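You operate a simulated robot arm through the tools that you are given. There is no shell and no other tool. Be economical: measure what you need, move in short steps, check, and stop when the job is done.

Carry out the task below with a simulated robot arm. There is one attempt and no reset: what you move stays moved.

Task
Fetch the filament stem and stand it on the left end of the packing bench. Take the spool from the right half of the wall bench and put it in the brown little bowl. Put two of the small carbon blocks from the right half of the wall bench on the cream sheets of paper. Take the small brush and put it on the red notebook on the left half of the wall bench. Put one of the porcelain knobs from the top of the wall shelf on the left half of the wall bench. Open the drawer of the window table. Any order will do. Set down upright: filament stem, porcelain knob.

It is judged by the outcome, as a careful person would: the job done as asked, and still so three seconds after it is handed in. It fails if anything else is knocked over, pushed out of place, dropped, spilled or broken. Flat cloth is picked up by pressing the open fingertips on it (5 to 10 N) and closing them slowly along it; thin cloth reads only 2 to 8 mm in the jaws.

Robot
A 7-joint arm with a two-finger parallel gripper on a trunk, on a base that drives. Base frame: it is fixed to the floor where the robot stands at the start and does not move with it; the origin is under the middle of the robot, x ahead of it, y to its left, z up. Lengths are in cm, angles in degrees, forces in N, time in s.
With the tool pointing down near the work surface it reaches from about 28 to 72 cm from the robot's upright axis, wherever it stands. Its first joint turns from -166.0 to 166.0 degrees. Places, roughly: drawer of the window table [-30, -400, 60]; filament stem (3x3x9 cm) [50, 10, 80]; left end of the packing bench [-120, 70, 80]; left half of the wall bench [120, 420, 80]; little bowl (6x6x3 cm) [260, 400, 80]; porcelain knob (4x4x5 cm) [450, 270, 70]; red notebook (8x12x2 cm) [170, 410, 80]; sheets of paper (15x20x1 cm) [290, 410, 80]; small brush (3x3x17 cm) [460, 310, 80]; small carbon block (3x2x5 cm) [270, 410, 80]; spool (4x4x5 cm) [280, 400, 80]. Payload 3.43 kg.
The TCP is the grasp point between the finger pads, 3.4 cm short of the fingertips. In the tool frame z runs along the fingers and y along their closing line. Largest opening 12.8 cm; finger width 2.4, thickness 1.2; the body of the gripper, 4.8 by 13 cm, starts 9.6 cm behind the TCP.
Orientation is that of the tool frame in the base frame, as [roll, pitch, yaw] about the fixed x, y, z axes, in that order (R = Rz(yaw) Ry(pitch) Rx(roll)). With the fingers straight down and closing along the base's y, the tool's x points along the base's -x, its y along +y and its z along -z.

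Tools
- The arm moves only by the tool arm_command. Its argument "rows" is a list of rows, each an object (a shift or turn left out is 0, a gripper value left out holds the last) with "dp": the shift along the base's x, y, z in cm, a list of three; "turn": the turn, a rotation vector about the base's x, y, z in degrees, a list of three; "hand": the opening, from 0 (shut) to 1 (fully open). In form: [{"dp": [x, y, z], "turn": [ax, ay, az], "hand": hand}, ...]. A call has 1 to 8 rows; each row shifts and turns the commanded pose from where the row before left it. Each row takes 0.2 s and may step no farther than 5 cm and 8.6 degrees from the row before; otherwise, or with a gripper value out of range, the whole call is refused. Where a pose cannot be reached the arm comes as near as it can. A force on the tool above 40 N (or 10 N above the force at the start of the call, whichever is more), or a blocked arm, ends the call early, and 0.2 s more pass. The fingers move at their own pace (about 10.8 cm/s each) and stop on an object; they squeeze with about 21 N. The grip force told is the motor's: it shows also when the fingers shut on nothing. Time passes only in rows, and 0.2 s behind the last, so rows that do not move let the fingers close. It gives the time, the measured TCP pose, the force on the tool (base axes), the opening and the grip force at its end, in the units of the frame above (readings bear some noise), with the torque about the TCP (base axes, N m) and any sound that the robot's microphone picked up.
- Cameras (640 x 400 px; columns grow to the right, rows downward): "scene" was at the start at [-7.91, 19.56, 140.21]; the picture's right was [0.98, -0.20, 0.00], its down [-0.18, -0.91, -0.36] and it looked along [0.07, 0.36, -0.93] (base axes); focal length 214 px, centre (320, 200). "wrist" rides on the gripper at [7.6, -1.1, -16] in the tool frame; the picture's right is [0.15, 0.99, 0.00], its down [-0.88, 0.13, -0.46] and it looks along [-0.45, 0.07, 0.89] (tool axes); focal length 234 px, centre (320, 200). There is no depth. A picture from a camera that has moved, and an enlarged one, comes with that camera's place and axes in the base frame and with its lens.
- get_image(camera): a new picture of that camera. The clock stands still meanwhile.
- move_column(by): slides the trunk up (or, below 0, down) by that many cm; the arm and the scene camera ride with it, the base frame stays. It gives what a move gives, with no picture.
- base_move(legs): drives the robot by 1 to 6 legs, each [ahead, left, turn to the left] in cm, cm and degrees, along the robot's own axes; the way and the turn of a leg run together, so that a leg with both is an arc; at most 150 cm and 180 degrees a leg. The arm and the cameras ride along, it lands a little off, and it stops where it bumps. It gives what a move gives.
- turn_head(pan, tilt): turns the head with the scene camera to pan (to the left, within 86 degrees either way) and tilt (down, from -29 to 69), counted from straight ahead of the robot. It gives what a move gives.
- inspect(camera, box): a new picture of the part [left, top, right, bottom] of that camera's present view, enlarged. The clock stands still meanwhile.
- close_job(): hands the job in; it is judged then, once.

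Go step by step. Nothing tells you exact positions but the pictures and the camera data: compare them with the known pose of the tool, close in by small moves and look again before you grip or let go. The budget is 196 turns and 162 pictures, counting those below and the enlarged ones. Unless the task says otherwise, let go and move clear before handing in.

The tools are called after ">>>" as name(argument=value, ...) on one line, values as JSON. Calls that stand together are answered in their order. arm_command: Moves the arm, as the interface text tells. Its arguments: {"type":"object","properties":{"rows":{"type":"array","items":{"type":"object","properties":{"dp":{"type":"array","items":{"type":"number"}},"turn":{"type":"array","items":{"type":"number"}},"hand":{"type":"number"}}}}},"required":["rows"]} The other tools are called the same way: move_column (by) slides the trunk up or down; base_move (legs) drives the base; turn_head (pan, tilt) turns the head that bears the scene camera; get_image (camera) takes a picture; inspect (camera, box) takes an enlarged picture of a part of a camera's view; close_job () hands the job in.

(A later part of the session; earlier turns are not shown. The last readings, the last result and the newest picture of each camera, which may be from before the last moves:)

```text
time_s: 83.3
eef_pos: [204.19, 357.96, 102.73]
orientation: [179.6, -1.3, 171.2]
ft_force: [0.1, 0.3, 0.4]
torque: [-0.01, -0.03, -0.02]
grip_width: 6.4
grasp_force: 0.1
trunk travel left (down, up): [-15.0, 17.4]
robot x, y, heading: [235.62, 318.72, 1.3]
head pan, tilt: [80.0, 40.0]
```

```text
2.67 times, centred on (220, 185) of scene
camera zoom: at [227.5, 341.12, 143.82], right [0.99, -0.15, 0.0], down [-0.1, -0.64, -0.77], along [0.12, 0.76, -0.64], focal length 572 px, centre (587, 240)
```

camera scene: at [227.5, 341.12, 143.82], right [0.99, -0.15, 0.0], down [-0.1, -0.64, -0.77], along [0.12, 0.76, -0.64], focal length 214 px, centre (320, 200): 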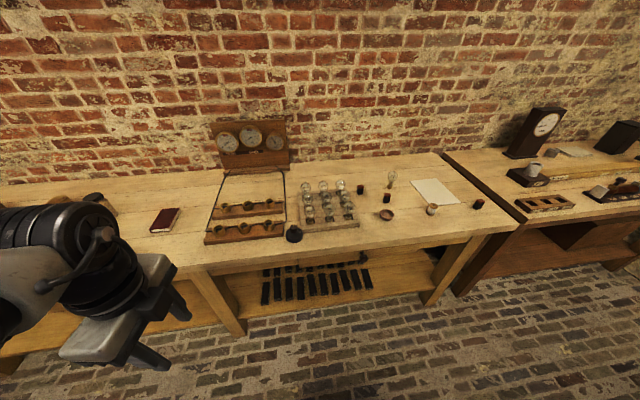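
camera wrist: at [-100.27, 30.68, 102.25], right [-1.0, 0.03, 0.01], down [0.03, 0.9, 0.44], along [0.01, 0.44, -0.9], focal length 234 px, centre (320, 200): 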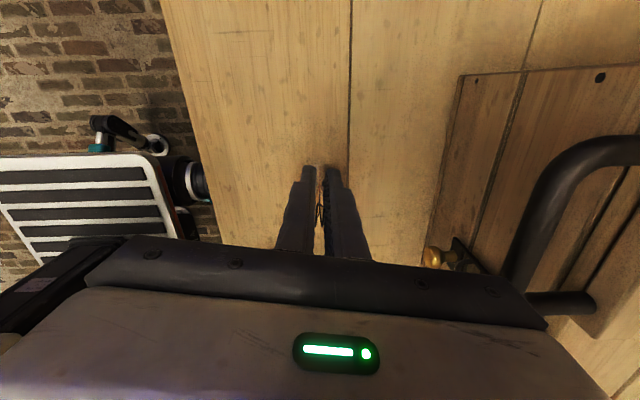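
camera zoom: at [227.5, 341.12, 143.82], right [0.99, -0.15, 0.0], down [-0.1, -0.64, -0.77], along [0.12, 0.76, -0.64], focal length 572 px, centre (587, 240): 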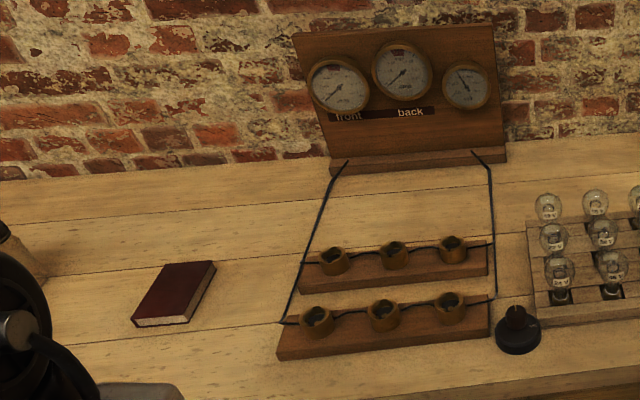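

I see three carbon blocks, the bowl, the spool and the paper. Estimates: bowl (266.8, 402.6), spool (287.4, 402.8), blocks (260.3, 421.4), (270.7, 413.1), (310.3, 402.7), paper x 290–305, y 407–428. First the spool: I drive so that it lies back-left.

>>> base_move(legs=[[83, 28, -1.3]])

>>> turn_head(pan=86, tilt=55)

>>> get_image(camera="scene")

>>> get_image(camera="wrist")

```text
time_s: 88.0
eef_pos: [288.3, 389.45, 102.78]
orientation: [179.6, -1.2, 171.0]
ft_force: [-0.7, -0.1, 0.5]
torque: [-0.02, 0.0, -0.02]
grip_width: 6.41
grasp_force: 0.1
trunk travel left (down, up): [-15.0, 17.4]
robot x, y, heading: [319.31, 349.92, 1.3]
head pan, tilt: [80.0, 40.0]
```

```text
time_s: 88.8
eef_pos: [288.25, 389.58, 102.91]
orientation: [179.6, -1.3, 171.0]
ft_force: [0.9, 0.7, 0.2]
torque: [-0.01, -0.03, -0.01]
grip_width: 6.41
grasp_force: 0.1
trunk travel left (down, up): [-15.0, 17.4]
robot x, y, heading: [319.5, 350.29, 1.0]
head pan, tilt: [85.9, 55.0]
```

```text
125 pictures are left
camera scene: at [310.67, 371.36, 141.76], right [1.0, -0.05, 0.0], down [-0.04, -0.82, -0.57], along [0.03, 0.57, -0.82], focal length 214 px, centre (320, 200)
```

scene: 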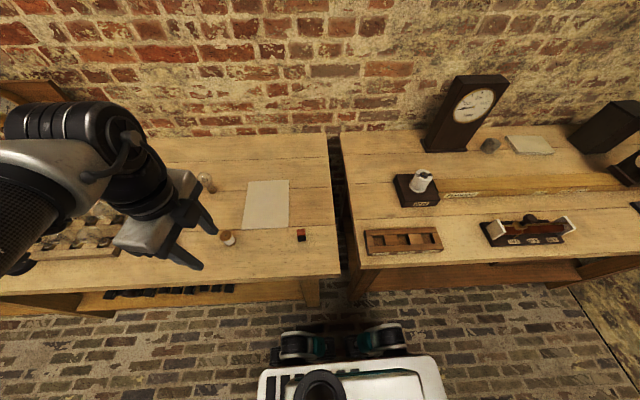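

```text
124 pictures are left
camera wrist: at [280.85, 389.46, 118.86], right [0.01, 1.0, 0.01], down [0.9, -0.01, 0.44], along [0.44, 0.0, -0.9], focal length 234 px, centre (320, 200)
```

wrist: 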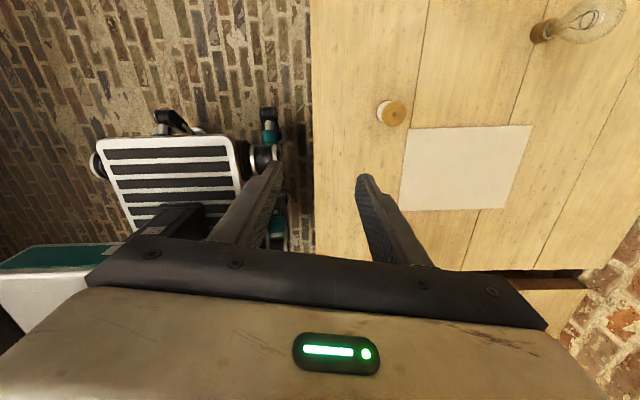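

The spool now reads about (284, 400.5). I move above it with wider fingers and look.

>>> arm_command(rows=[{"dp": [-2, 4, 0], "hand": 0.62}, {"dp": [-2, 4, 0]}, {"dp": [-0.2, 3, -2]}, {"dp": [0, 0, -4]}, {"dp": [0, 0, -3]}])

>>> get_image(camera="wrist")

```text
time_s: 90.0
eef_pos: [284.18, 400.19, 93.69]
orientation: [179.6, -1.2, 171.0]
ft_force: [0.0, -0.9, 0.3]
torque: [0.03, -0.01, 0.0]
grip_width: 7.98
grasp_force: 0.0
trunk travel left (down, up): [-15.0, 17.4]
robot x, y, heading: [319.5, 350.07, 0.9]
head pan, tilt: [85.9, 55.0]
```

```text
123 pictures are left
camera wrist: at [276.73, 400.1, 109.81], right [0.01, 1.0, 0.01], down [0.9, -0.01, 0.44], along [0.44, 0.01, -0.9], focal length 234 px, centre (320, 200)
```

wrist: 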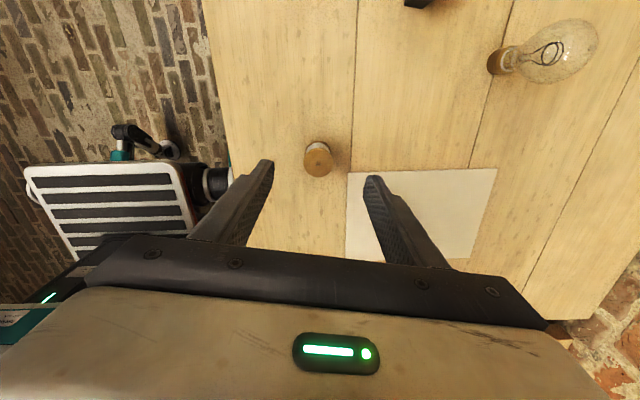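

Aligned; I descend and grip.

>>> arm_command(rows=[{"dp": [0.4, -0.1, -4]}, {"dp": [0, 0, -4]}, {"dp": [0, 0, -2.7]}, {"hand": 0.4}, {"hand": 0.28}, {"hand": 0.2}, {"hand": 0.2}])

>>> inspect(camera="wrist", box=[200, 80, 440, 260])

```text
time_s: 91.6
eef_pos: [284.37, 399.9, 83.5]
orientation: [179.7, -1.5, 171.1]
ft_force: [-5.5, -15.8, 29.0]
torque: [-1.2, 0.0, -0.21]
grip_width: 3.29
grasp_force: 21.3
trunk travel left (down, up): [-15.0, 17.4]
robot x, y, heading: [319.42, 350.57, 0.9]
head pan, tilt: [85.9, 55.0]
```

```text
2.22 times, centred on (320, 170) of wrist
camera zoom: at [277.05, 399.84, 99.58], right [0.01, 1.0, 0.01], down [0.9, -0.01, 0.43], along [0.43, 0.01, -0.9], focal length 520 px, centre (320, 267)
```

zoom: 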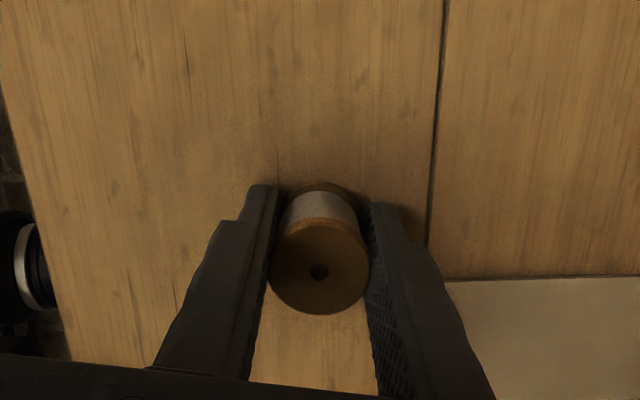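

Gripped; the bench top here is z≈80.1. I lift and drive back towards the bowl.

>>> arm_command(rows=[{"dp": [0, 0, 3], "hand": 0.2}, {"dp": [0, 0, 5]}, {"dp": [0, 0, 5]}, {"dp": [0, 0, 4]}])

>>> base_move(legs=[[-17, 0, 0]])

>>> get_image(camera="wrist")

>>> get_image(camera="scene")

```text
time_s: 92.6
eef_pos: [284.85, 400.57, 100.16]
orientation: [179.5, -1.3, 170.8]
ft_force: [0.1, 0.9, -0.4]
torque: [0.0, 0.04, 0.03]
grip_width: 3.24
grasp_force: 20.7
trunk travel left (down, up): [-15.0, 17.4]
robot x, y, heading: [319.73, 350.17, 1.1]
head pan, tilt: [85.9, 55.0]
```

```text
time_s: 94.0
eef_pos: [267.91, 400.26, 100.25]
orientation: [179.5, -1.3, 171.0]
ft_force: [1.0, -0.2, -0.7]
torque: [0.0, 0.03, -0.01]
grip_width: 3.28
grasp_force: 21.1
trunk travel left (down, up): [-15.0, 17.4]
robot x, y, heading: [302.6, 349.71, 1.5]
head pan, tilt: [85.9, 55.0]
```

```text
121 pictures are left
camera wrist: at [260.48, 400.06, 116.36], right [0.01, 1.0, 0.01], down [0.9, -0.01, 0.44], along [0.44, 0.01, -0.9], focal length 234 px, centre (320, 200)
```

wrist: 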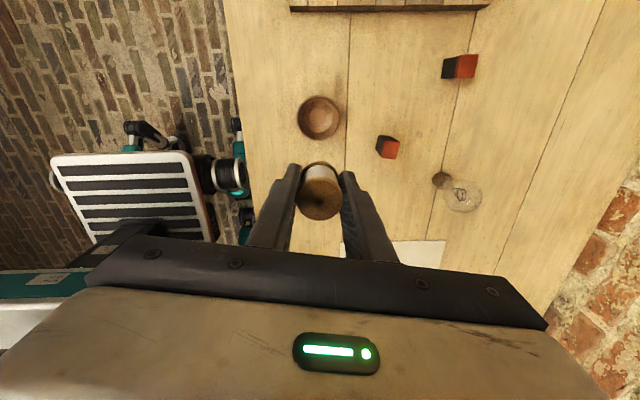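

```text
120 pictures are left
camera scene: at [293.86, 371.03, 141.75], right [1.0, -0.05, 0.0], down [-0.04, -0.82, -0.57], along [0.03, 0.57, -0.82], focal length 214 px, centre (320, 200)
```

scene: 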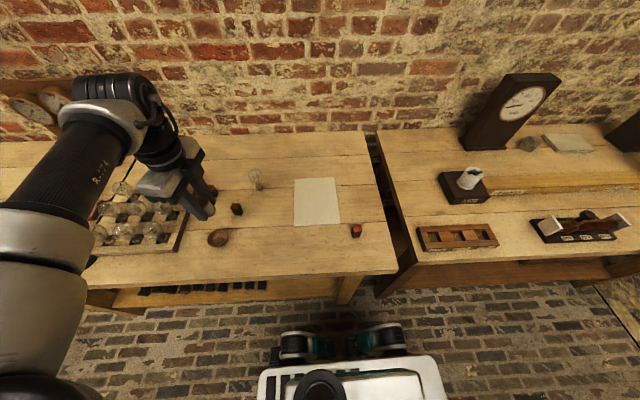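

The bowl is at (264.3, 400.4), but the fingers reach to the spool's bottom and would foul the rim. I set the spool down on a clear spot and regrip it higher.

>>> arm_command(rows=[{"dp": [4, -1, -4]}, {"dp": [3, 0, -4]}, {"dp": [0, 0, -4]}, {"dp": [0, 0, -3]}, {"dp": [0, 0, -0.9]}, {"dp": [0, 0, -0.3]}, {"dp": [0, 0, -0.3]}])

```text
refused: row 1 steps farther than a row can; nothing moved
```

>>> arm_command(rows=[{"dp": [3, -1, -3]}, {"dp": [4, 0, -2]}, {"dp": [0, 0, -4]}, {"dp": [0, 0, -4]}, {"dp": [0, 0, -2.5]}, {"dp": [0, 0, -0.5]}, {"dp": [0, 0, -0.3]}])

```text
time_s: 95.7
eef_pos: [275.0, 399.16, 83.97]
orientation: [179.6, -1.3, 171.0]
ft_force: [0.2, 0.8, 0.5]
torque: [-0.02, 0.01, -0.01]
grip_width: 3.22
grasp_force: 20.7
trunk travel left (down, up): [-15.0, 17.4]
robot x, y, heading: [302.55, 349.97, 0.9]
head pan, tilt: [85.9, 55.0]
```

>>> arm_command(rows=[{"dp": [0, 0, -0.2]}, {"dp": [0, 0, -0.15]}, {"dp": [0, 0, -0.1]}])

```text
time_s: 96.5
eef_pos: [274.96, 399.19, 83.52]
orientation: [179.3, -1.4, 170.9]
ft_force: [0.9, 2.0, 7.3]
torque: [0.02, 0.01, 0.03]
grip_width: 3.25
grasp_force: 20.7
trunk travel left (down, up): [-15.0, 17.4]
robot x, y, heading: [302.7, 349.92, 1.1]
head pan, tilt: [85.9, 55.0]
```

Down on the bench. I open, rise 2.6 cm and regrip the top.

>>> arm_command(rows=[{"hand": 0.33}, {"hand": 0.4}, {"dp": [0, 0, 1.3]}, {"dp": [0, 0, 1.3]}, {"hand": 0.3}, {"hand": 0.2}, {"hand": 0.2}])

>>> arm_command(rows=[{"dp": [0, 0, 2]}, {"dp": [0, 0, 4]}])

>>> get_image(camera="wrist")

>>> inspect(camera="scene", box=[150, 130, 310, 260])

```text
time_s: 98.0
eef_pos: [274.98, 399.03, 86.12]
orientation: [179.6, -1.4, 170.9]
ft_force: [-0.1, 0.2, 0.2]
torque: [-0.03, -0.03, -0.01]
grip_width: 3.25
grasp_force: 21.6
trunk travel left (down, up): [-15.0, 17.4]
robot x, y, heading: [303.0, 349.8, 1.0]
head pan, tilt: [85.9, 55.0]
```

```text
time_s: 98.7
eef_pos: [274.74, 399.05, 91.93]
orientation: [179.5, -1.3, 171.1]
ft_force: [0.6, 0.1, -0.3]
torque: [-0.02, 0.01, -0.04]
grip_width: 3.21
grasp_force: 20.9
trunk travel left (down, up): [-15.0, 17.4]
robot x, y, heading: [303.08, 350.14, 1.0]
head pan, tilt: [85.9, 55.0]
```

```text
119 pictures are left
camera wrist: at [267.44, 399.05, 108.1], right [0.01, 1.0, 0.01], down [0.9, -0.01, 0.44], along [0.44, 0.0, -0.9], focal length 234 px, centre (320, 200)
```

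wrist: 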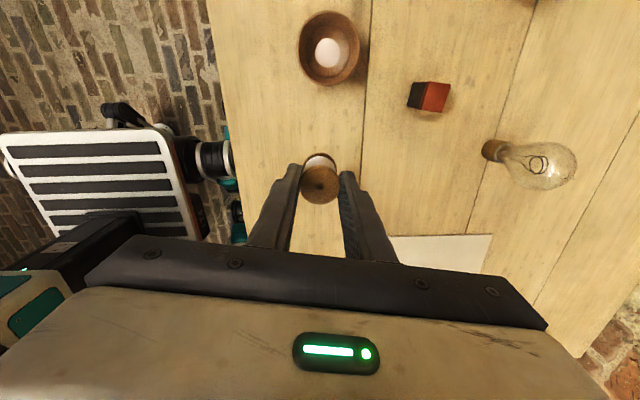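

```text
3.08 times, centred on (230, 195) of scene
camera zoom: at [293.84, 371.04, 141.74], right [1.0, -0.05, 0.0], down [-0.04, -0.82, -0.57], along [0.03, 0.57, -0.82], focal length 660 px, centre (597, 215)
```

zoom: 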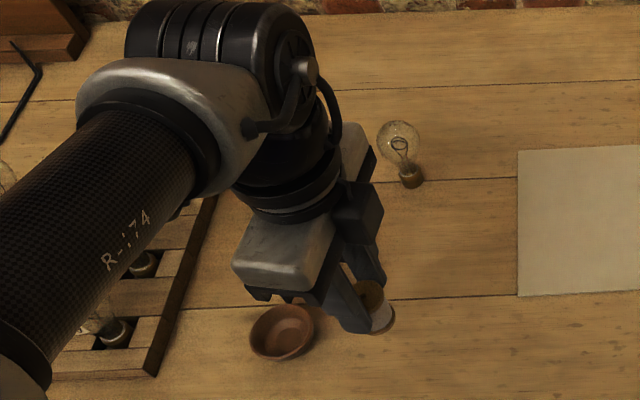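

Something white shows in the bowl in the wrist view; I check whether it is a reflection.

>>> inspect(camera="wrist", box=[270, 0, 430, 110])

```text
3.64 times, centred on (350, 55) of wrist
camera zoom: at [267.44, 399.05, 108.1], right [0.01, 1.0, 0.01], down [0.9, -0.01, 0.44], along [0.44, 0.0, -0.9], focal length 852 px, centre (211, 727)
```

zoom: 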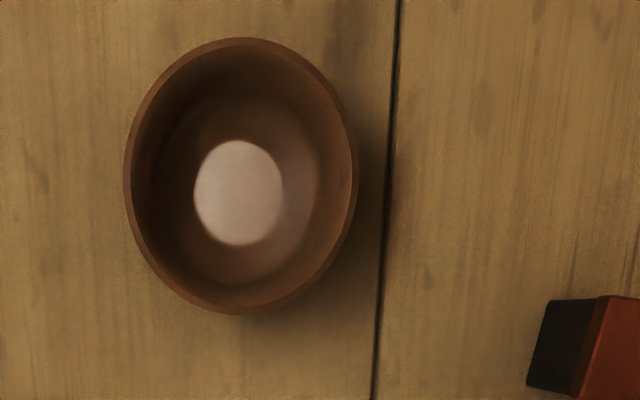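

It is only a reflection. I carry the spool over the bowl and lower gently.

>>> arm_command(rows=[{"dp": [-4, 0.4, 0]}, {"dp": [-4, 0.4, 0]}, {"dp": [-2.3, 0.35, 0]}, {"dp": [0, 0, 0]}])

>>> get_image(camera="wrist")

>>> inspect(camera="scene", box=[150, 150, 290, 260])

```text
time_s: 99.7
eef_pos: [264.36, 400.37, 92.08]
orientation: [179.6, -1.4, 171.0]
ft_force: [0.5, 0.7, -0.3]
torque: [0.04, 0.02, 0.03]
grip_width: 3.2
grasp_force: 20.8
trunk travel left (down, up): [-15.0, 17.4]
robot x, y, heading: [302.25, 349.92, 1.1]
head pan, tilt: [85.9, 55.0]
```

```text
116 pictures are left
camera wrist: at [256.91, 400.2, 108.19], right [0.01, 1.0, 0.01], down [0.9, -0.01, 0.44], along [0.44, 0.0, -0.9], focal length 234 px, centre (320, 200)
```

wrist: 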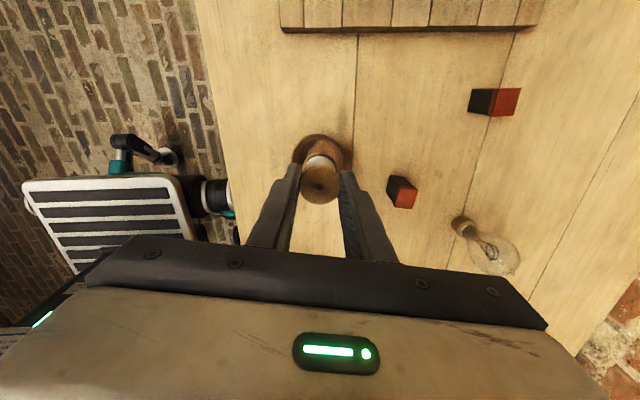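

```text
3.64 times, centred on (220, 205) of scene
camera zoom: at [293.85, 371.03, 141.75], right [1.0, -0.05, 0.0], down [-0.04, -0.82, -0.57], along [0.03, 0.57, -0.82], focal length 780 px, centre (684, 182)
```

zoom: 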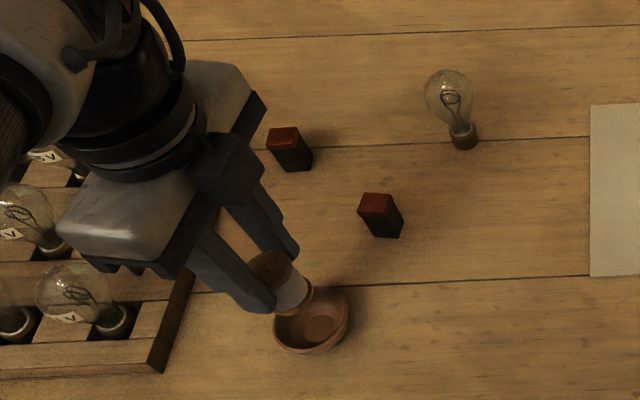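

Well centred over the bowl. I lower step by step to contact.

>>> arm_command(rows=[{"dp": [0, -0.1, -2.5]}, {"dp": [0, 0, -1.5]}, {"dp": [0, 0, -0.4]}, {"dp": [0, 0, -0.3]}, {"dp": [0, 0, -0.2]}])

>>> get_image(camera="wrist")

```text
time_s: 100.8
eef_pos: [264.56, 400.27, 87.19]
orientation: [179.6, -1.5, 171.1]
ft_force: [0.1, 0.0, 0.0]
torque: [-0.04, 0.01, 0.0]
grip_width: 3.2
grasp_force: 21.3
trunk travel left (down, up): [-15.0, 17.4]
robot x, y, heading: [302.82, 349.99, 1.2]
head pan, tilt: [85.9, 55.0]
```

```text
114 pictures are left
camera wrist: at [257.13, 400.14, 103.29], right [0.01, 1.0, 0.01], down [0.9, -0.01, 0.44], along [0.44, 0.01, -0.9], focal length 234 px, centre (320, 200)
```

wrist: 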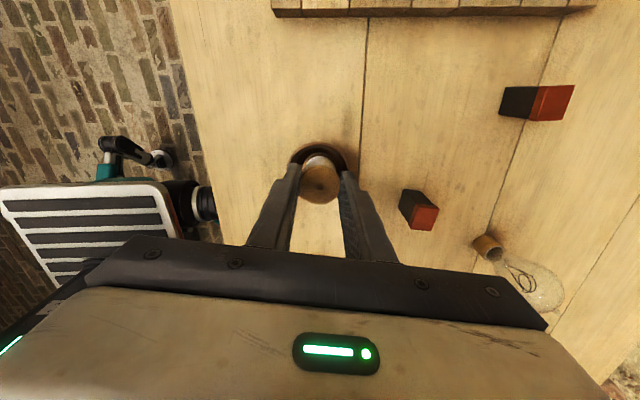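

>>> arm_command(rows=[{"dp": [0, 0, -0.2]}, {"dp": [0, 0, -0.2]}, {"dp": [0, 0, -0.1]}])

```text
time_s: 101.7
eef_pos: [264.49, 400.23, 86.79]
orientation: [179.6, -1.4, 170.9]
ft_force: [1.1, -1.2, 2.4]
torque: [-0.05, -0.03, -0.02]
grip_width: 3.22
grasp_force: 21.0
trunk travel left (down, up): [-15.0, 17.4]
robot x, y, heading: [302.67, 349.76, 1.2]
head pan, tilt: [85.9, 55.0]
```

The spool touches the bowl floor. I open and rise clear.

>>> arm_command(rows=[{"hand": 0.29}, {"hand": 0.35}, {"dp": [0, 0, 2]}, {"dp": [0, 0, 4], "hand": 0.4}, {"dp": [0, 0, 4]}, {"dp": [0, 0, 4]}])

>>> get_image(camera="wrist")

```text
time_s: 103.0
eef_pos: [263.59, 399.66, 100.46]
orientation: [179.9, -0.9, 171.7]
ft_force: [0.8, 0.6, 0.0]
torque: [0.0, -0.01, 0.04]
grip_width: 5.12
grasp_force: 0.1
trunk travel left (down, up): [-15.0, 17.4]
robot x, y, heading: [302.56, 349.83, 1.1]
head pan, tilt: [85.9, 55.0]
```

```text
113 pictures are left
camera wrist: at [256.15, 399.56, 116.52], right [0.0, 1.0, 0.01], down [0.9, 0.0, 0.44], along [0.44, 0.01, -0.9], focal length 234 px, centre (320, 200)
```

wrist: 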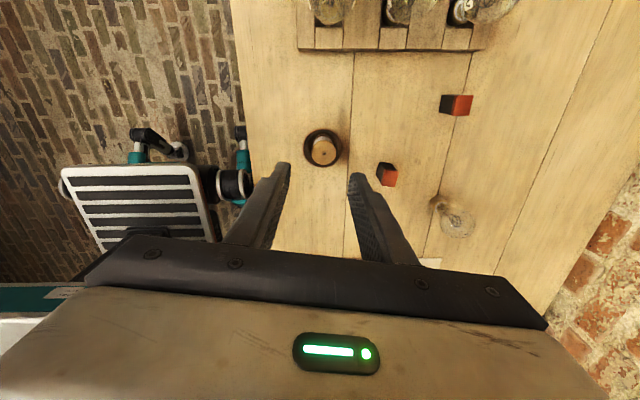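

The spool is in the bowl. Now the nearest carbon block, about (268, 409.6); I check its orientation.

>>> inspect(camera="wrist", box=[340, 80, 500, 250])

>>> inspect(camera="scene", box=[200, 160, 400, 260])

```text
2.35 times, centred on (420, 165) of wrist
camera zoom: at [256.15, 399.56, 116.52], right [0.0, 1.0, 0.01], down [0.9, 0.0, 0.44], along [0.44, 0.01, -0.9], focal length 551 px, centre (85, 282)
```

zoom: 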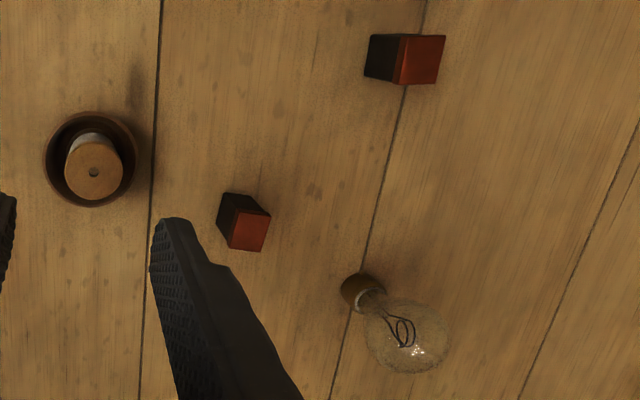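

```text
3.20 times, centred on (300, 210) of scene
camera zoom: at [293.83, 371.02, 141.74], right [1.0, -0.05, 0.0], down [-0.04, -0.82, -0.57], along [0.03, 0.57, -0.82], focal length 686 px, centre (384, 168)
```

zoom: 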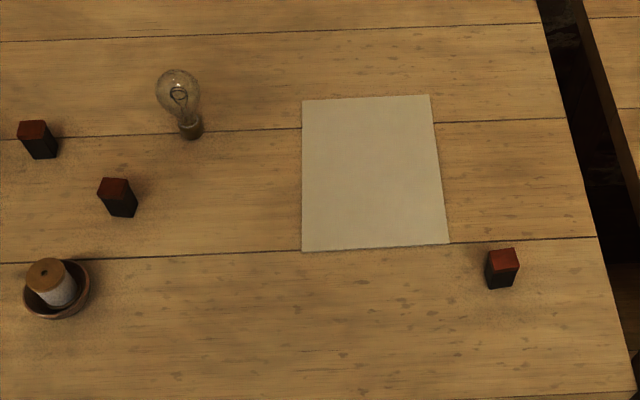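

The block's short side lines up with the closing direction. I move over it and descend.

>>> arm_command(rows=[{"dp": [2, 4, -1]}, {"dp": [1.5, 4, -2]}, {"dp": [0.9, 2.2, -3]}, {"dp": [0, 0, -2]}, {"dp": [0, 0, 0]}])

>>> get_image(camera="wrist")

```text
time_s: 103.6
eef_pos: [255.18, 396.61, 99.92]
orientation: [178.8, -2.0, -176.1]
ft_force: [1.3, 0.0, 0.6]
torque: [0.03, 0.06, -0.06]
grip_width: 5.11
grasp_force: 0.1
trunk travel left (down, up): [-15.0, 17.4]
robot x, y, heading: [302.74, 349.91, 1.0]
head pan, tilt: [85.9, 55.0]
stopped in row 2: the arm was blocked; the commanded pose is now the measured one
```

```text
110 pictures are left
camera wrist: at [248.15, 394.69, 116.04], right [-0.21, 0.98, 0.03], down [0.89, 0.18, 0.43], along [0.41, 0.11, -0.9], focal length 234 px, centre (320, 200)
```

wrist: 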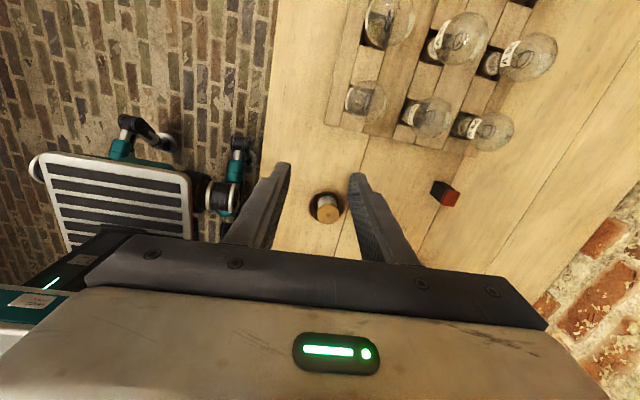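

That was beyond reach at this height, so the arm drifted. I go back inward, straighten, lower, and then extend.

>>> arm_command(rows=[{"dp": [4, 0, 0], "turn": [-1, -2, -5]}, {"dp": [4, 0, 0], "turn": [0, 0, -5]}, {"dp": [3.5, 0, -1], "turn": [0, 0, -2]}, {"dp": [1, 0, -3]}, {"dp": [0, 2, -3]}])

>>> base_move(legs=[[-4, 0, 0]])

>>> get_image(camera="wrist")

```text
time_s: 104.8
eef_pos: [267.57, 399.01, 92.83]
orientation: [179.8, 0.0, 171.8]
ft_force: [0.9, -0.8, 0.2]
torque: [0.02, -0.01, -0.01]
grip_width: 5.11
grasp_force: 0.0
trunk travel left (down, up): [-15.0, 17.4]
robot x, y, heading: [302.8, 349.61, 0.9]
head pan, tilt: [85.9, 55.0]
```

```text
time_s: 105.7
eef_pos: [263.69, 398.8, 92.79]
orientation: [179.9, 0.0, 171.7]
ft_force: [-0.2, 0.3, 0.5]
torque: [0.0, 0.02, -0.02]
grip_width: 5.1
grasp_force: 0.0
trunk travel left (down, up): [-15.0, 17.4]
robot x, y, heading: [298.31, 349.82, 0.9]
head pan, tilt: [85.9, 55.0]
```

```text
109 pictures are left
camera wrist: at [255.88, 398.69, 108.71], right [0.0, 1.0, 0.0], down [0.89, 0.0, 0.46], along [0.46, 0.0, -0.89], focal length 234 px, centre (320, 200)
```

wrist: 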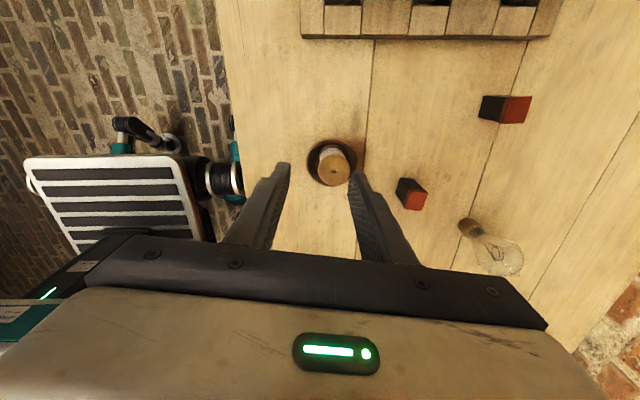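

>>> arm_command(rows=[{"dp": [2, 3.5, 0]}, {"dp": [1.5, 3.5, 0]}, {"dp": [0.8, 3.2, 0]}, {"dp": [0, 0, 0]}])

>>> inspect(camera="wrist", box=[200, 80, 440, 260])

```text
time_s: 106.4
eef_pos: [256.29, 399.7, 93.98]
orientation: [179.2, -0.7, -176.3]
ft_force: [0.9, 0.1, 0.1]
torque: [-0.01, 0.07, -0.03]
grip_width: 5.13
grasp_force: 0.1
trunk travel left (down, up): [-15.0, 17.4]
robot x, y, heading: [298.9, 349.99, 0.9]
head pan, tilt: [85.9, 55.0]
stopped in row 3: the arm was blocked; the commanded pose is now the measured one
```

```text
2.22 times, centred on (320, 170) of wrist
camera zoom: at [248.82, 397.81, 109.87], right [-0.21, 0.98, 0.02], down [0.88, 0.18, 0.45], along [0.44, 0.11, -0.89], focal length 520 px, centre (320, 267)
```

zoom: 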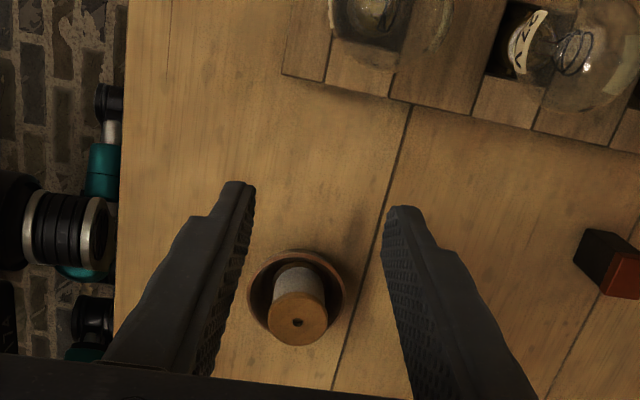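

The mast (at about 123°) limits extension at this angle. I'll turn the robot clockwise about 50° so the bench lies at about 140°, where the arm is free. First retract and raise.

>>> arm_command(rows=[{"dp": [2, -3, 3]}, {"dp": [3, -3, 2], "turn": [0, 0, -4]}, {"dp": [3, -3, 2], "turn": [0, 0, -4]}, {"dp": [3, -3, 2], "turn": [0, 0, -4]}, {"dp": [0, -3, 2]}])

>>> base_move(legs=[[-28, -5, 0], [0, 0, -50]])

>>> get_image(camera="scene")

>>> get_image(camera="wrist")

```text
time_s: 107.6
eef_pos: [267.64, 384.56, 104.82]
orientation: [179.1, -0.8, 171.5]
ft_force: [0.0, -0.1, 0.5]
torque: [-0.02, 0.01, 0.0]
grip_width: 5.11
grasp_force: 0.1
trunk travel left (down, up): [-15.0, 17.4]
robot x, y, heading: [298.77, 349.86, 1.1]
head pan, tilt: [85.9, 55.0]
```

```text
time_s: 112.0
eef_pos: [278.21, 390.45, 104.79]
orientation: [179.2, -0.7, 120.7]
ft_force: [0.2, 0.4, -0.4]
torque: [-0.02, 0.01, 0.0]
grip_width: 5.1
grasp_force: 0.1
trunk travel left (down, up): [-15.0, 17.4]
robot x, y, heading: [271.1, 344.17, -50.0]
head pan, tilt: [85.9, 55.0]
```

```text
107 pictures are left
camera scene: at [281.69, 364.33, 141.75], right [0.59, -0.81, 0.0], down [-0.66, -0.48, -0.57], along [0.46, 0.34, -0.82], focal length 214 px, centre (320, 200)
```

scene: 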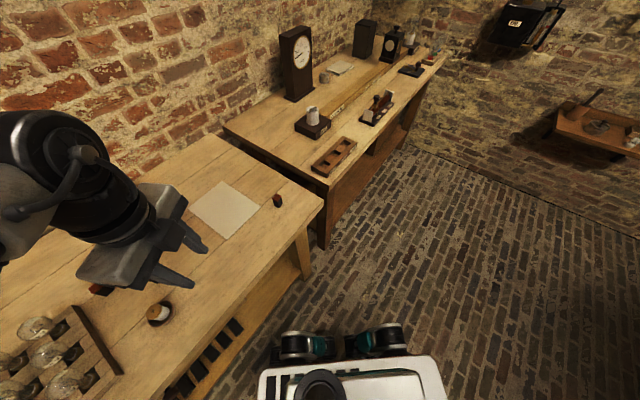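

```text
106 pictures are left
camera wrist: at [273.21, 396.02, 120.68], right [0.78, 0.63, 0.02], down [0.56, -0.7, 0.45], along [0.29, -0.34, -0.89], focal length 234 px, centre (320, 200)
```

wrist: 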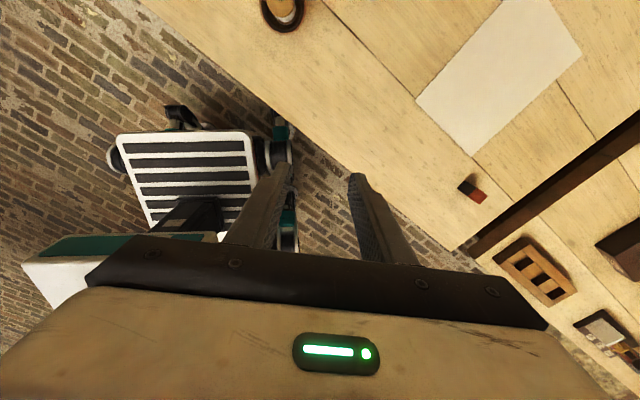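

No bump, and the arm should be freer now. I turn the tool so that it closes along the block's other sides (yaw≈78) and approach the block.

>>> arm_command(rows=[{"dp": [0, 2, -2], "turn": [0, 0, -8]}, {"dp": [-1, 3, -2], "turn": [0, 0, -8]}, {"dp": [-2, 3, -2], "turn": [0, 0, -8]}, {"dp": [-2, 3, -2], "turn": [0, 0, -8]}, {"dp": [-2, 3, -2], "turn": [0, 0, -8]}, {"dp": [-2, 3, -1]}, {"dp": [0, 0, 0]}])

>>> get_image(camera="wrist")

```text
time_s: 113.6
eef_pos: [269.01, 407.89, 93.39]
orientation: [179.1, -0.5, 80.7]
ft_force: [-0.6, -0.1, 0.3]
torque: [0.0, 0.0, 0.02]
grip_width: 5.1
grasp_force: 0.0
trunk travel left (down, up): [-15.0, 17.4]
robot x, y, heading: [271.0, 344.03, -49.7]
head pan, tilt: [85.9, 55.0]
```

```text
105 pictures are left
camera wrist: at [268.9, 415.36, 109.44], right [1.0, -0.02, 0.02], down [-0.02, -0.89, 0.45], along [0.01, -0.45, -0.89], focal length 234 px, centre (320, 200)
```

wrist: 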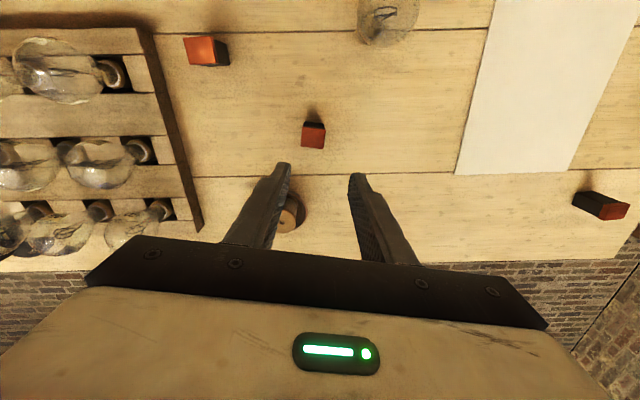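

Clear view: the block's top is at (268.5, 410.4). I align and look once more.

>>> arm_command(rows=[{"dp": [-0.5, 2.4, 0]}, {"dp": [0, 0, -3]}])

>>> inspect(camera="wrist", box=[200, 80, 440, 260])

```text
time_s: 114.2
eef_pos: [268.6, 410.09, 90.51]
orientation: [179.1, -0.7, 80.7]
ft_force: [0.2, -0.4, 0.9]
torque: [0.01, 0.03, 0.0]
grip_width: 5.11
grasp_force: 0.1
trunk travel left (down, up): [-15.0, 17.4]
robot x, y, heading: [271.05, 344.17, -49.7]
head pan, tilt: [85.9, 55.0]
```

```text
2.22 times, centred on (320, 170) of wrist
camera zoom: at [268.4, 417.58, 106.45], right [1.0, -0.02, 0.02], down [-0.02, -0.89, 0.45], along [0.01, -0.45, -0.89], focal length 520 px, centre (320, 267)
```

zoom: 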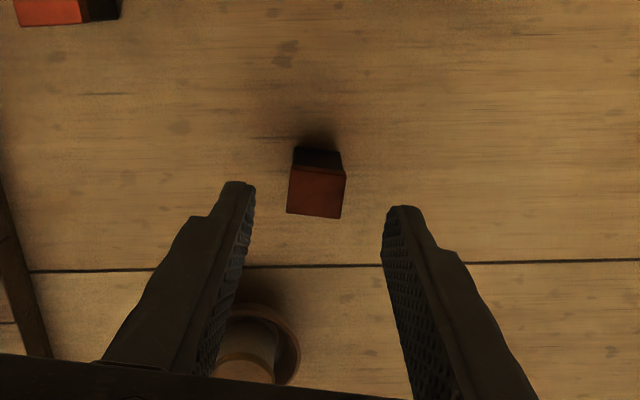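

>>> arm_command(rows=[{"dp": [0, 0.2, -3]}, {"dp": [0, 0, -3.2]}, {"hand": 0.3}, {"hand": 0.2}, {"hand": 0.12}, {"hand": 0.12}, {"dp": [0, 0, 3]}, {"dp": [0, 0, 4]}])

>>> inspect(camera="wrist", box=[200, 80, 440, 260])

```text
time_s: 116.0
eef_pos: [268.86, 410.08, 91.24]
orientation: [179.2, -0.5, 80.8]
ft_force: [-1.1, -0.1, -0.3]
torque: [-0.01, -0.03, -0.04]
grip_width: 2.29
grasp_force: 21.4
trunk travel left (down, up): [-15.0, 17.4]
robot x, y, heading: [271.31, 344.1, -49.9]
head pan, tilt: [85.9, 55.0]
```

```text
2.22 times, centred on (320, 170) of wrist
camera zoom: at [268.57, 417.56, 107.31], right [1.0, -0.01, 0.02], down [-0.02, -0.89, 0.45], along [0.01, -0.45, -0.89], focal length 520 px, centre (320, 267)
```

zoom: 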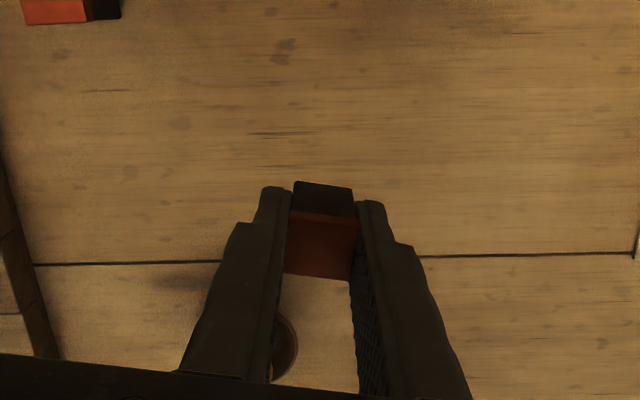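

Held. I raise a little and drive the base 22 cm along the bench towards the paper.

>>> arm_command(rows=[{"dp": [0, -2, 3]}])

>>> base_move(legs=[[14.5, 17.2, 0]])

>>> get_image(camera="wrist")

```text
time_s: 116.4
eef_pos: [268.56, 408.17, 94.22]
orientation: [179.1, -0.7, 80.7]
ft_force: [0.4, -0.1, -0.3]
torque: [-0.04, 0.05, 0.01]
grip_width: 2.32
grasp_force: 21.8
trunk travel left (down, up): [-15.0, 17.4]
robot x, y, heading: [271.06, 344.27, -49.7]
head pan, tilt: [85.9, 55.0]
```

```text
time_s: 118.7
eef_pos: [290.64, 408.51, 94.28]
orientation: [179.2, -0.6, 81.1]
ft_force: [-0.1, 0.4, -0.4]
torque: [0.0, -0.01, -0.01]
grip_width: 2.3
grasp_force: 21.2
trunk travel left (down, up): [-15.0, 17.4]
robot x, y, heading: [293.36, 344.22, -49.4]
head pan, tilt: [85.9, 55.0]
```

```text
102 pictures are left
camera wrist: at [290.37, 416.0, 110.26], right [1.0, -0.01, 0.02], down [-0.01, -0.89, 0.45], along [0.01, -0.45, -0.89], focal length 234 px, centre (320, 200)
```

wrist: 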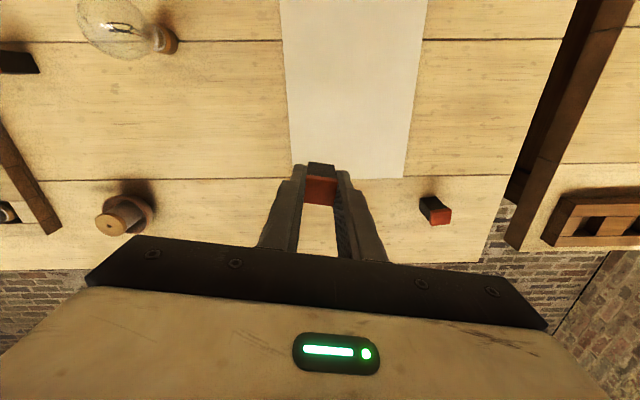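

I place it at about (291.5, 411) on the paper, lowering to contact.

>>> arm_command(rows=[{"dp": [0.9, 2.5, -2]}, {"dp": [0, 0, -4]}, {"dp": [0, 0, -2.5]}, {"dp": [0, 0, -0.6]}, {"dp": [0, 0, -0.4]}, {"dp": [0, 0, -0.3]}, {"dp": [0, 0, 0]}])

```text
time_s: 120.3
eef_pos: [291.56, 411.1, 84.67]
orientation: [179.2, -0.9, 81.2]
ft_force: [0.6, 3.2, 18.4]
torque: [0.15, 0.12, 0.01]
grip_width: 2.33
grasp_force: 21.3
trunk travel left (down, up): [-15.0, 17.4]
robot x, y, heading: [293.39, 344.56, -49.3]
head pan, tilt: [85.9, 55.0]
```

Contact at 18 N. I ease up a little, open slowly and rise.

>>> arm_command(rows=[{"dp": [0, 0, 0.25]}, {"hand": 0.2}, {"hand": 0.28}, {"hand": 0.38}, {"dp": [0, 0, 3]}, {"dp": [0, -1, 4]}, {"dp": [0, -2, 3]}])

>>> get_image(camera="wrist")

```text
time_s: 121.9
eef_pos: [291.59, 408.05, 94.53]
orientation: [179.2, -0.7, 81.1]
ft_force: [-0.1, 0.3, 0.8]
torque: [0.03, 0.0, -0.01]
grip_width: 4.84
grasp_force: 0.0
trunk travel left (down, up): [-15.0, 17.4]
robot x, y, heading: [293.18, 344.54, -49.5]
head pan, tilt: [85.9, 55.0]
```

```text
101 pictures are left
camera wrist: at [291.12, 415.59, 110.49], right [1.0, -0.01, 0.02], down [-0.01, -0.89, 0.45], along [0.01, -0.45, -0.89], focal length 234 px, centre (320, 200)
```

wrist: 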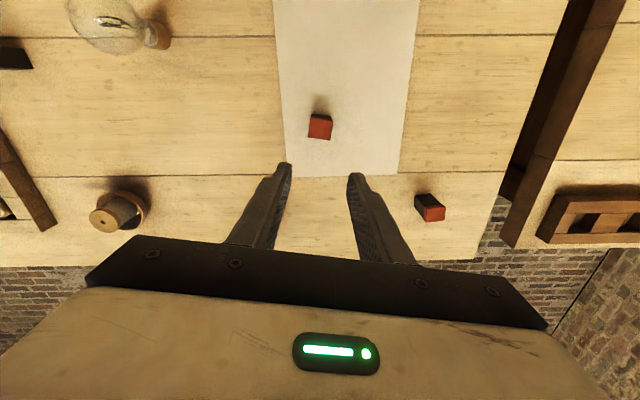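

The first block stands on the paper. Now the block at about (305.3, 401.2): I shift the base and go above it.

>>> base_move(legs=[[8, 9.3, 0]])

>>> arm_command(rows=[{"dp": [1.5, -3.5, 0]}, {"dp": [0, -3.3, -1]}, {"dp": [0, 0, -2]}])

>>> inspect(camera="wrist", box=[200, 80, 440, 260])

```text
time_s: 123.4
eef_pos: [303.73, 408.2, 94.55]
orientation: [179.2, -0.7, 80.9]
ft_force: [-0.2, -0.4, 0.1]
torque: [-0.02, 0.01, 0.01]
grip_width: 4.88
grasp_force: 0.1
trunk travel left (down, up): [-15.0, 17.4]
robot x, y, heading: [305.69, 344.38, -49.5]
head pan, tilt: [85.9, 55.0]
```

```text
time_s: 124.2
eef_pos: [305.1, 401.22, 91.48]
orientation: [179.2, -0.7, 81.1]
ft_force: [-0.4, 0.2, 0.6]
torque: [0.01, 0.03, -0.01]
grip_width: 4.87
grasp_force: 0.0
trunk travel left (down, up): [-15.0, 17.4]
robot x, y, heading: [305.68, 344.49, -49.5]
head pan, tilt: [85.9, 55.0]
```

```text
2.22 times, centred on (320, 170) of wrist
camera zoom: at [304.72, 408.77, 107.54], right [1.0, -0.01, 0.02], down [-0.02, -0.89, 0.45], along [0.01, -0.45, -0.89], focal length 520 px, centre (320, 267)
```

zoom: 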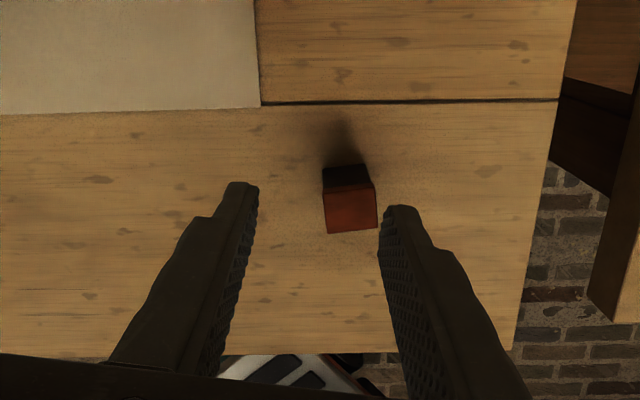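

>>> arm_command(rows=[{"dp": [0.7, -0.4, 0], "turn": [0, 0, 7.5]}, {"dp": [0.6, -0.4, 0], "turn": [0, 0, 7.5]}, {"dp": [0, 0, 0]}])

>>> inspect(camera="wrist", box=[200, 80, 440, 260])

```text
time_s: 125.0
eef_pos: [306.3, 400.53, 91.48]
orientation: [179.2, -0.8, 96.2]
ft_force: [-0.6, 0.5, 0.8]
torque: [0.01, 0.01, 0.01]
grip_width: 4.88
grasp_force: 0.0
trunk travel left (down, up): [-15.0, 17.4]
robot x, y, heading: [305.48, 344.35, -49.5]
head pan, tilt: [85.9, 55.0]
```

```text
2.22 times, centred on (320, 170) of wrist
camera zoom: at [304.22, 407.69, 107.47], right [0.97, 0.25, 0.02], down [0.22, -0.87, 0.45], along [0.13, -0.43, -0.89], focal length 520 px, centre (320, 267)
```

zoom: 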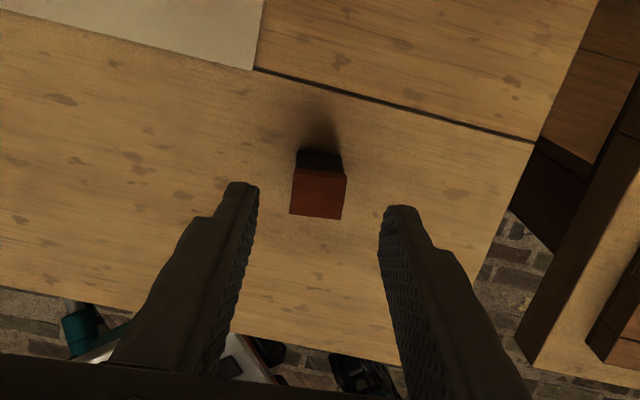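

>>> arm_command(rows=[{"dp": [0, 0, -4]}, {"dp": [0, 0, -3.2]}, {"hand": 0.28}, {"hand": 0.2}, {"hand": 0.12}, {"hand": 0.12}, {"dp": [0, 0, 4]}, {"dp": [0, 0, 5]}])

>>> get_image(camera="wrist")

```text
time_s: 126.8
eef_pos: [306.52, 400.65, 93.39]
orientation: [179.1, -0.6, 96.0]
ft_force: [-0.2, -0.7, -0.2]
torque: [0.02, -0.01, -0.01]
grip_width: 2.32
grasp_force: 20.9
trunk travel left (down, up): [-15.0, 17.4]
robot x, y, heading: [305.98, 344.25, -49.6]
head pan, tilt: [85.9, 55.0]
```

```text
98 pictures are left
camera wrist: at [304.31, 407.83, 109.47], right [0.97, 0.25, 0.02], down [0.22, -0.87, 0.45], along [0.13, -0.43, -0.89], focal length 234 px, centre (320, 200)
```

wrist: 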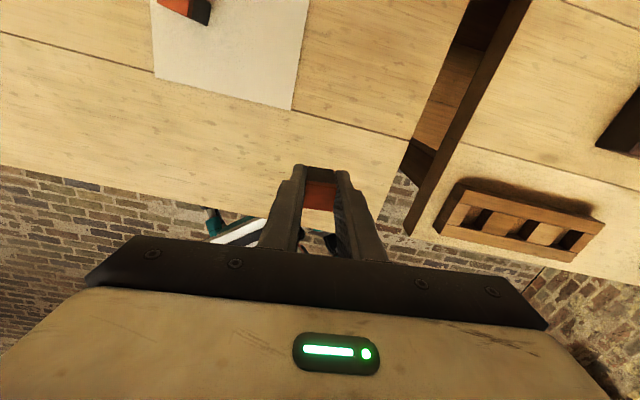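

Held. I carry it to about (299, 411) on the paper.

>>> arm_command(rows=[{"dp": [-2.5, 3.5, 0]}, {"dp": [-2.5, 3.5, 0]}, {"dp": [-2.3, 3.3, 0]}, {"dp": [0, 0, -4]}, {"dp": [0, 0, -3.5]}, {"dp": [0, 0, 0]}])

>>> get_image(camera="wrist")

```text
time_s: 128.2
eef_pos: [299.47, 410.86, 86.03]
orientation: [179.2, -0.6, 96.1]
ft_force: [-0.2, 0.2, 0.1]
torque: [0.02, 0.0, -0.02]
grip_width: 2.28
grasp_force: 20.7
trunk travel left (down, up): [-15.0, 17.4]
robot x, y, heading: [305.42, 344.52, -49.3]
head pan, tilt: [85.9, 55.0]
```

```text
97 pictures are left
camera wrist: at [297.23, 418.07, 102.0], right [0.97, 0.25, 0.02], down [0.22, -0.87, 0.45], along [0.13, -0.43, -0.89], focal length 234 px, centre (320, 200)
```

wrist: 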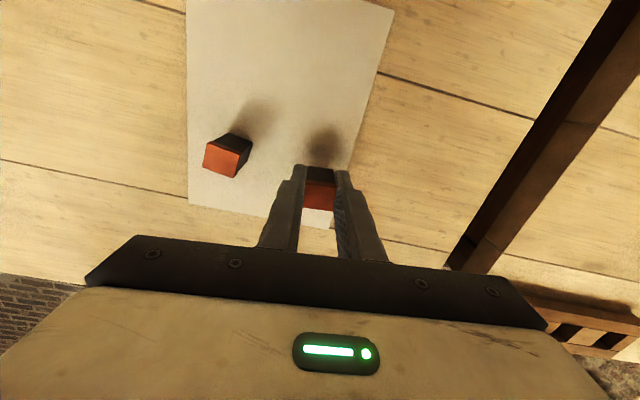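

>>> arm_command(rows=[{"dp": [-0.8, 0, 0]}, {"dp": [0, 0, -0.7]}, {"dp": [0, 0, -0.4]}, {"dp": [0, 0, -0.3]}, {"dp": [0, 0, 0]}])

```text
time_s: 129.4
eef_pos: [298.62, 410.95, 84.72]
orientation: [179.3, -0.8, 96.0]
ft_force: [-0.9, -1.7, 10.3]
torque: [-0.14, 0.14, -0.01]
grip_width: 2.31
grasp_force: 20.9
trunk travel left (down, up): [-15.0, 17.4]
robot x, y, heading: [305.55, 344.28, -49.4]
head pan, tilt: [85.9, 55.0]
```

>>> arm_command(rows=[{"dp": [0, 0, 0.15]}, {"hand": 0.2}, {"hand": 0.28}, {"hand": 0.33}, {"dp": [0, 0, 3]}, {"dp": [0, -1, 4]}, {"dp": [0, -3, 4]}])

>>> get_image(camera="wrist")

```text
time_s: 131.0
eef_pos: [298.61, 407.24, 95.29]
orientation: [179.2, -0.6, 96.1]
ft_force: [0.8, 0.7, -0.1]
torque: [-0.04, 0.0, 0.02]
grip_width: 4.22
grasp_force: 0.0
trunk travel left (down, up): [-15.0, 17.4]
robot x, y, heading: [305.72, 344.71, -49.3]
head pan, tilt: [85.9, 55.0]
```

```text
96 pictures are left
camera wrist: at [296.4, 414.44, 111.32], right [0.97, 0.25, 0.02], down [0.22, -0.87, 0.45], along [0.13, -0.43, -0.89], focal length 234 px, centre (320, 200)
```

wrist: 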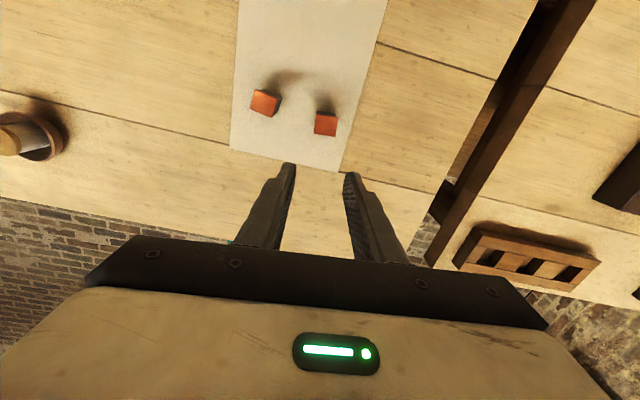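

Both blocks stand on the paper. Next the brush and knobs at the far wall: I retract the arm, drive over and look.

>>> arm_command(rows=[{"dp": [0, -4, 2]}, {"dp": [0, -4, 2]}, {"dp": [0, -4, 2]}, {"dp": [0, -4, 2]}])

>>> base_move(legs=[[80, 0, 0]])

>>> turn_head(pan=55, tilt=25)

>>> get_image(camera="scene")

```text
time_s: 132.0
eef_pos: [298.35, 390.93, 103.28]
orientation: [179.2, -0.6, 96.0]
ft_force: [-0.2, 0.0, -0.3]
torque: [-0.05, -0.01, 0.0]
grip_width: 4.21
grasp_force: 0.0
trunk travel left (down, up): [-15.0, 17.4]
robot x, y, heading: [305.9, 344.29, -49.3]
head pan, tilt: [85.9, 55.0]
```

```text
time_s: 136.3
eef_pos: [350.18, 330.28, 103.16]
orientation: [179.1, -0.7, 97.3]
ft_force: [0.1, 0.0, 0.7]
torque: [0.02, 0.0, 0.06]
grip_width: 4.23
grasp_force: 0.0
trunk travel left (down, up): [-15.0, 17.4]
robot x, y, heading: [358.69, 284.11, -48.4]
head pan, tilt: [85.9, 55.0]
```

```text
time_s: 137.3
eef_pos: [350.2, 330.16, 103.33]
orientation: [179.3, -0.6, 97.2]
ft_force: [1.1, -0.2, 0.2]
torque: [-0.01, -0.01, 0.01]
grip_width: 4.21
grasp_force: 0.1
trunk travel left (down, up): [-15.0, 17.4]
robot x, y, heading: [358.84, 284.03, -48.2]
head pan, tilt: [55.0, 25.0]
```

```text
95 pictures are left
camera scene: at [372.16, 301.04, 146.15], right [0.12, -0.99, 0.0], down [-0.42, -0.05, -0.91], along [0.9, 0.11, -0.42], focal length 214 px, centre (320, 200)
```

scene: 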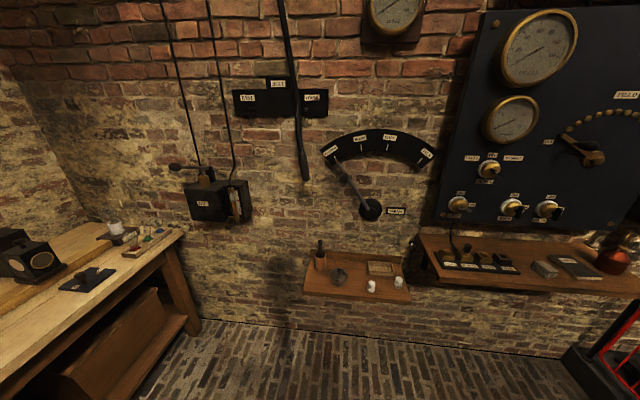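

>>> inspect(camera="scene", box=[290, 220, 450, 320])

```text
4.00 times, centred on (370, 270) of scene
camera zoom: at [372.16, 301.04, 146.15], right [0.12, -0.99, 0.0], down [-0.42, -0.05, -0.91], along [0.9, 0.11, -0.42], focal length 858 px, centre (120, -80)
```

zoom: 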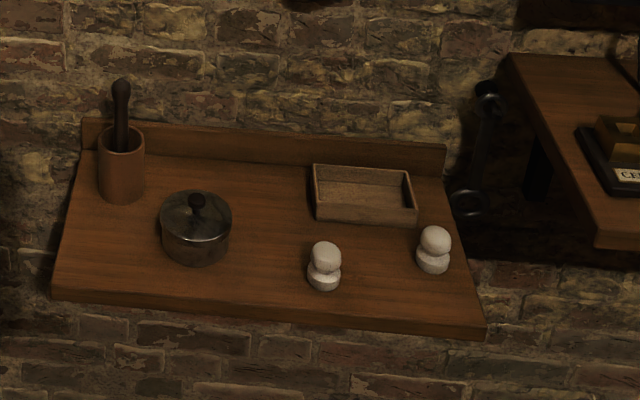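

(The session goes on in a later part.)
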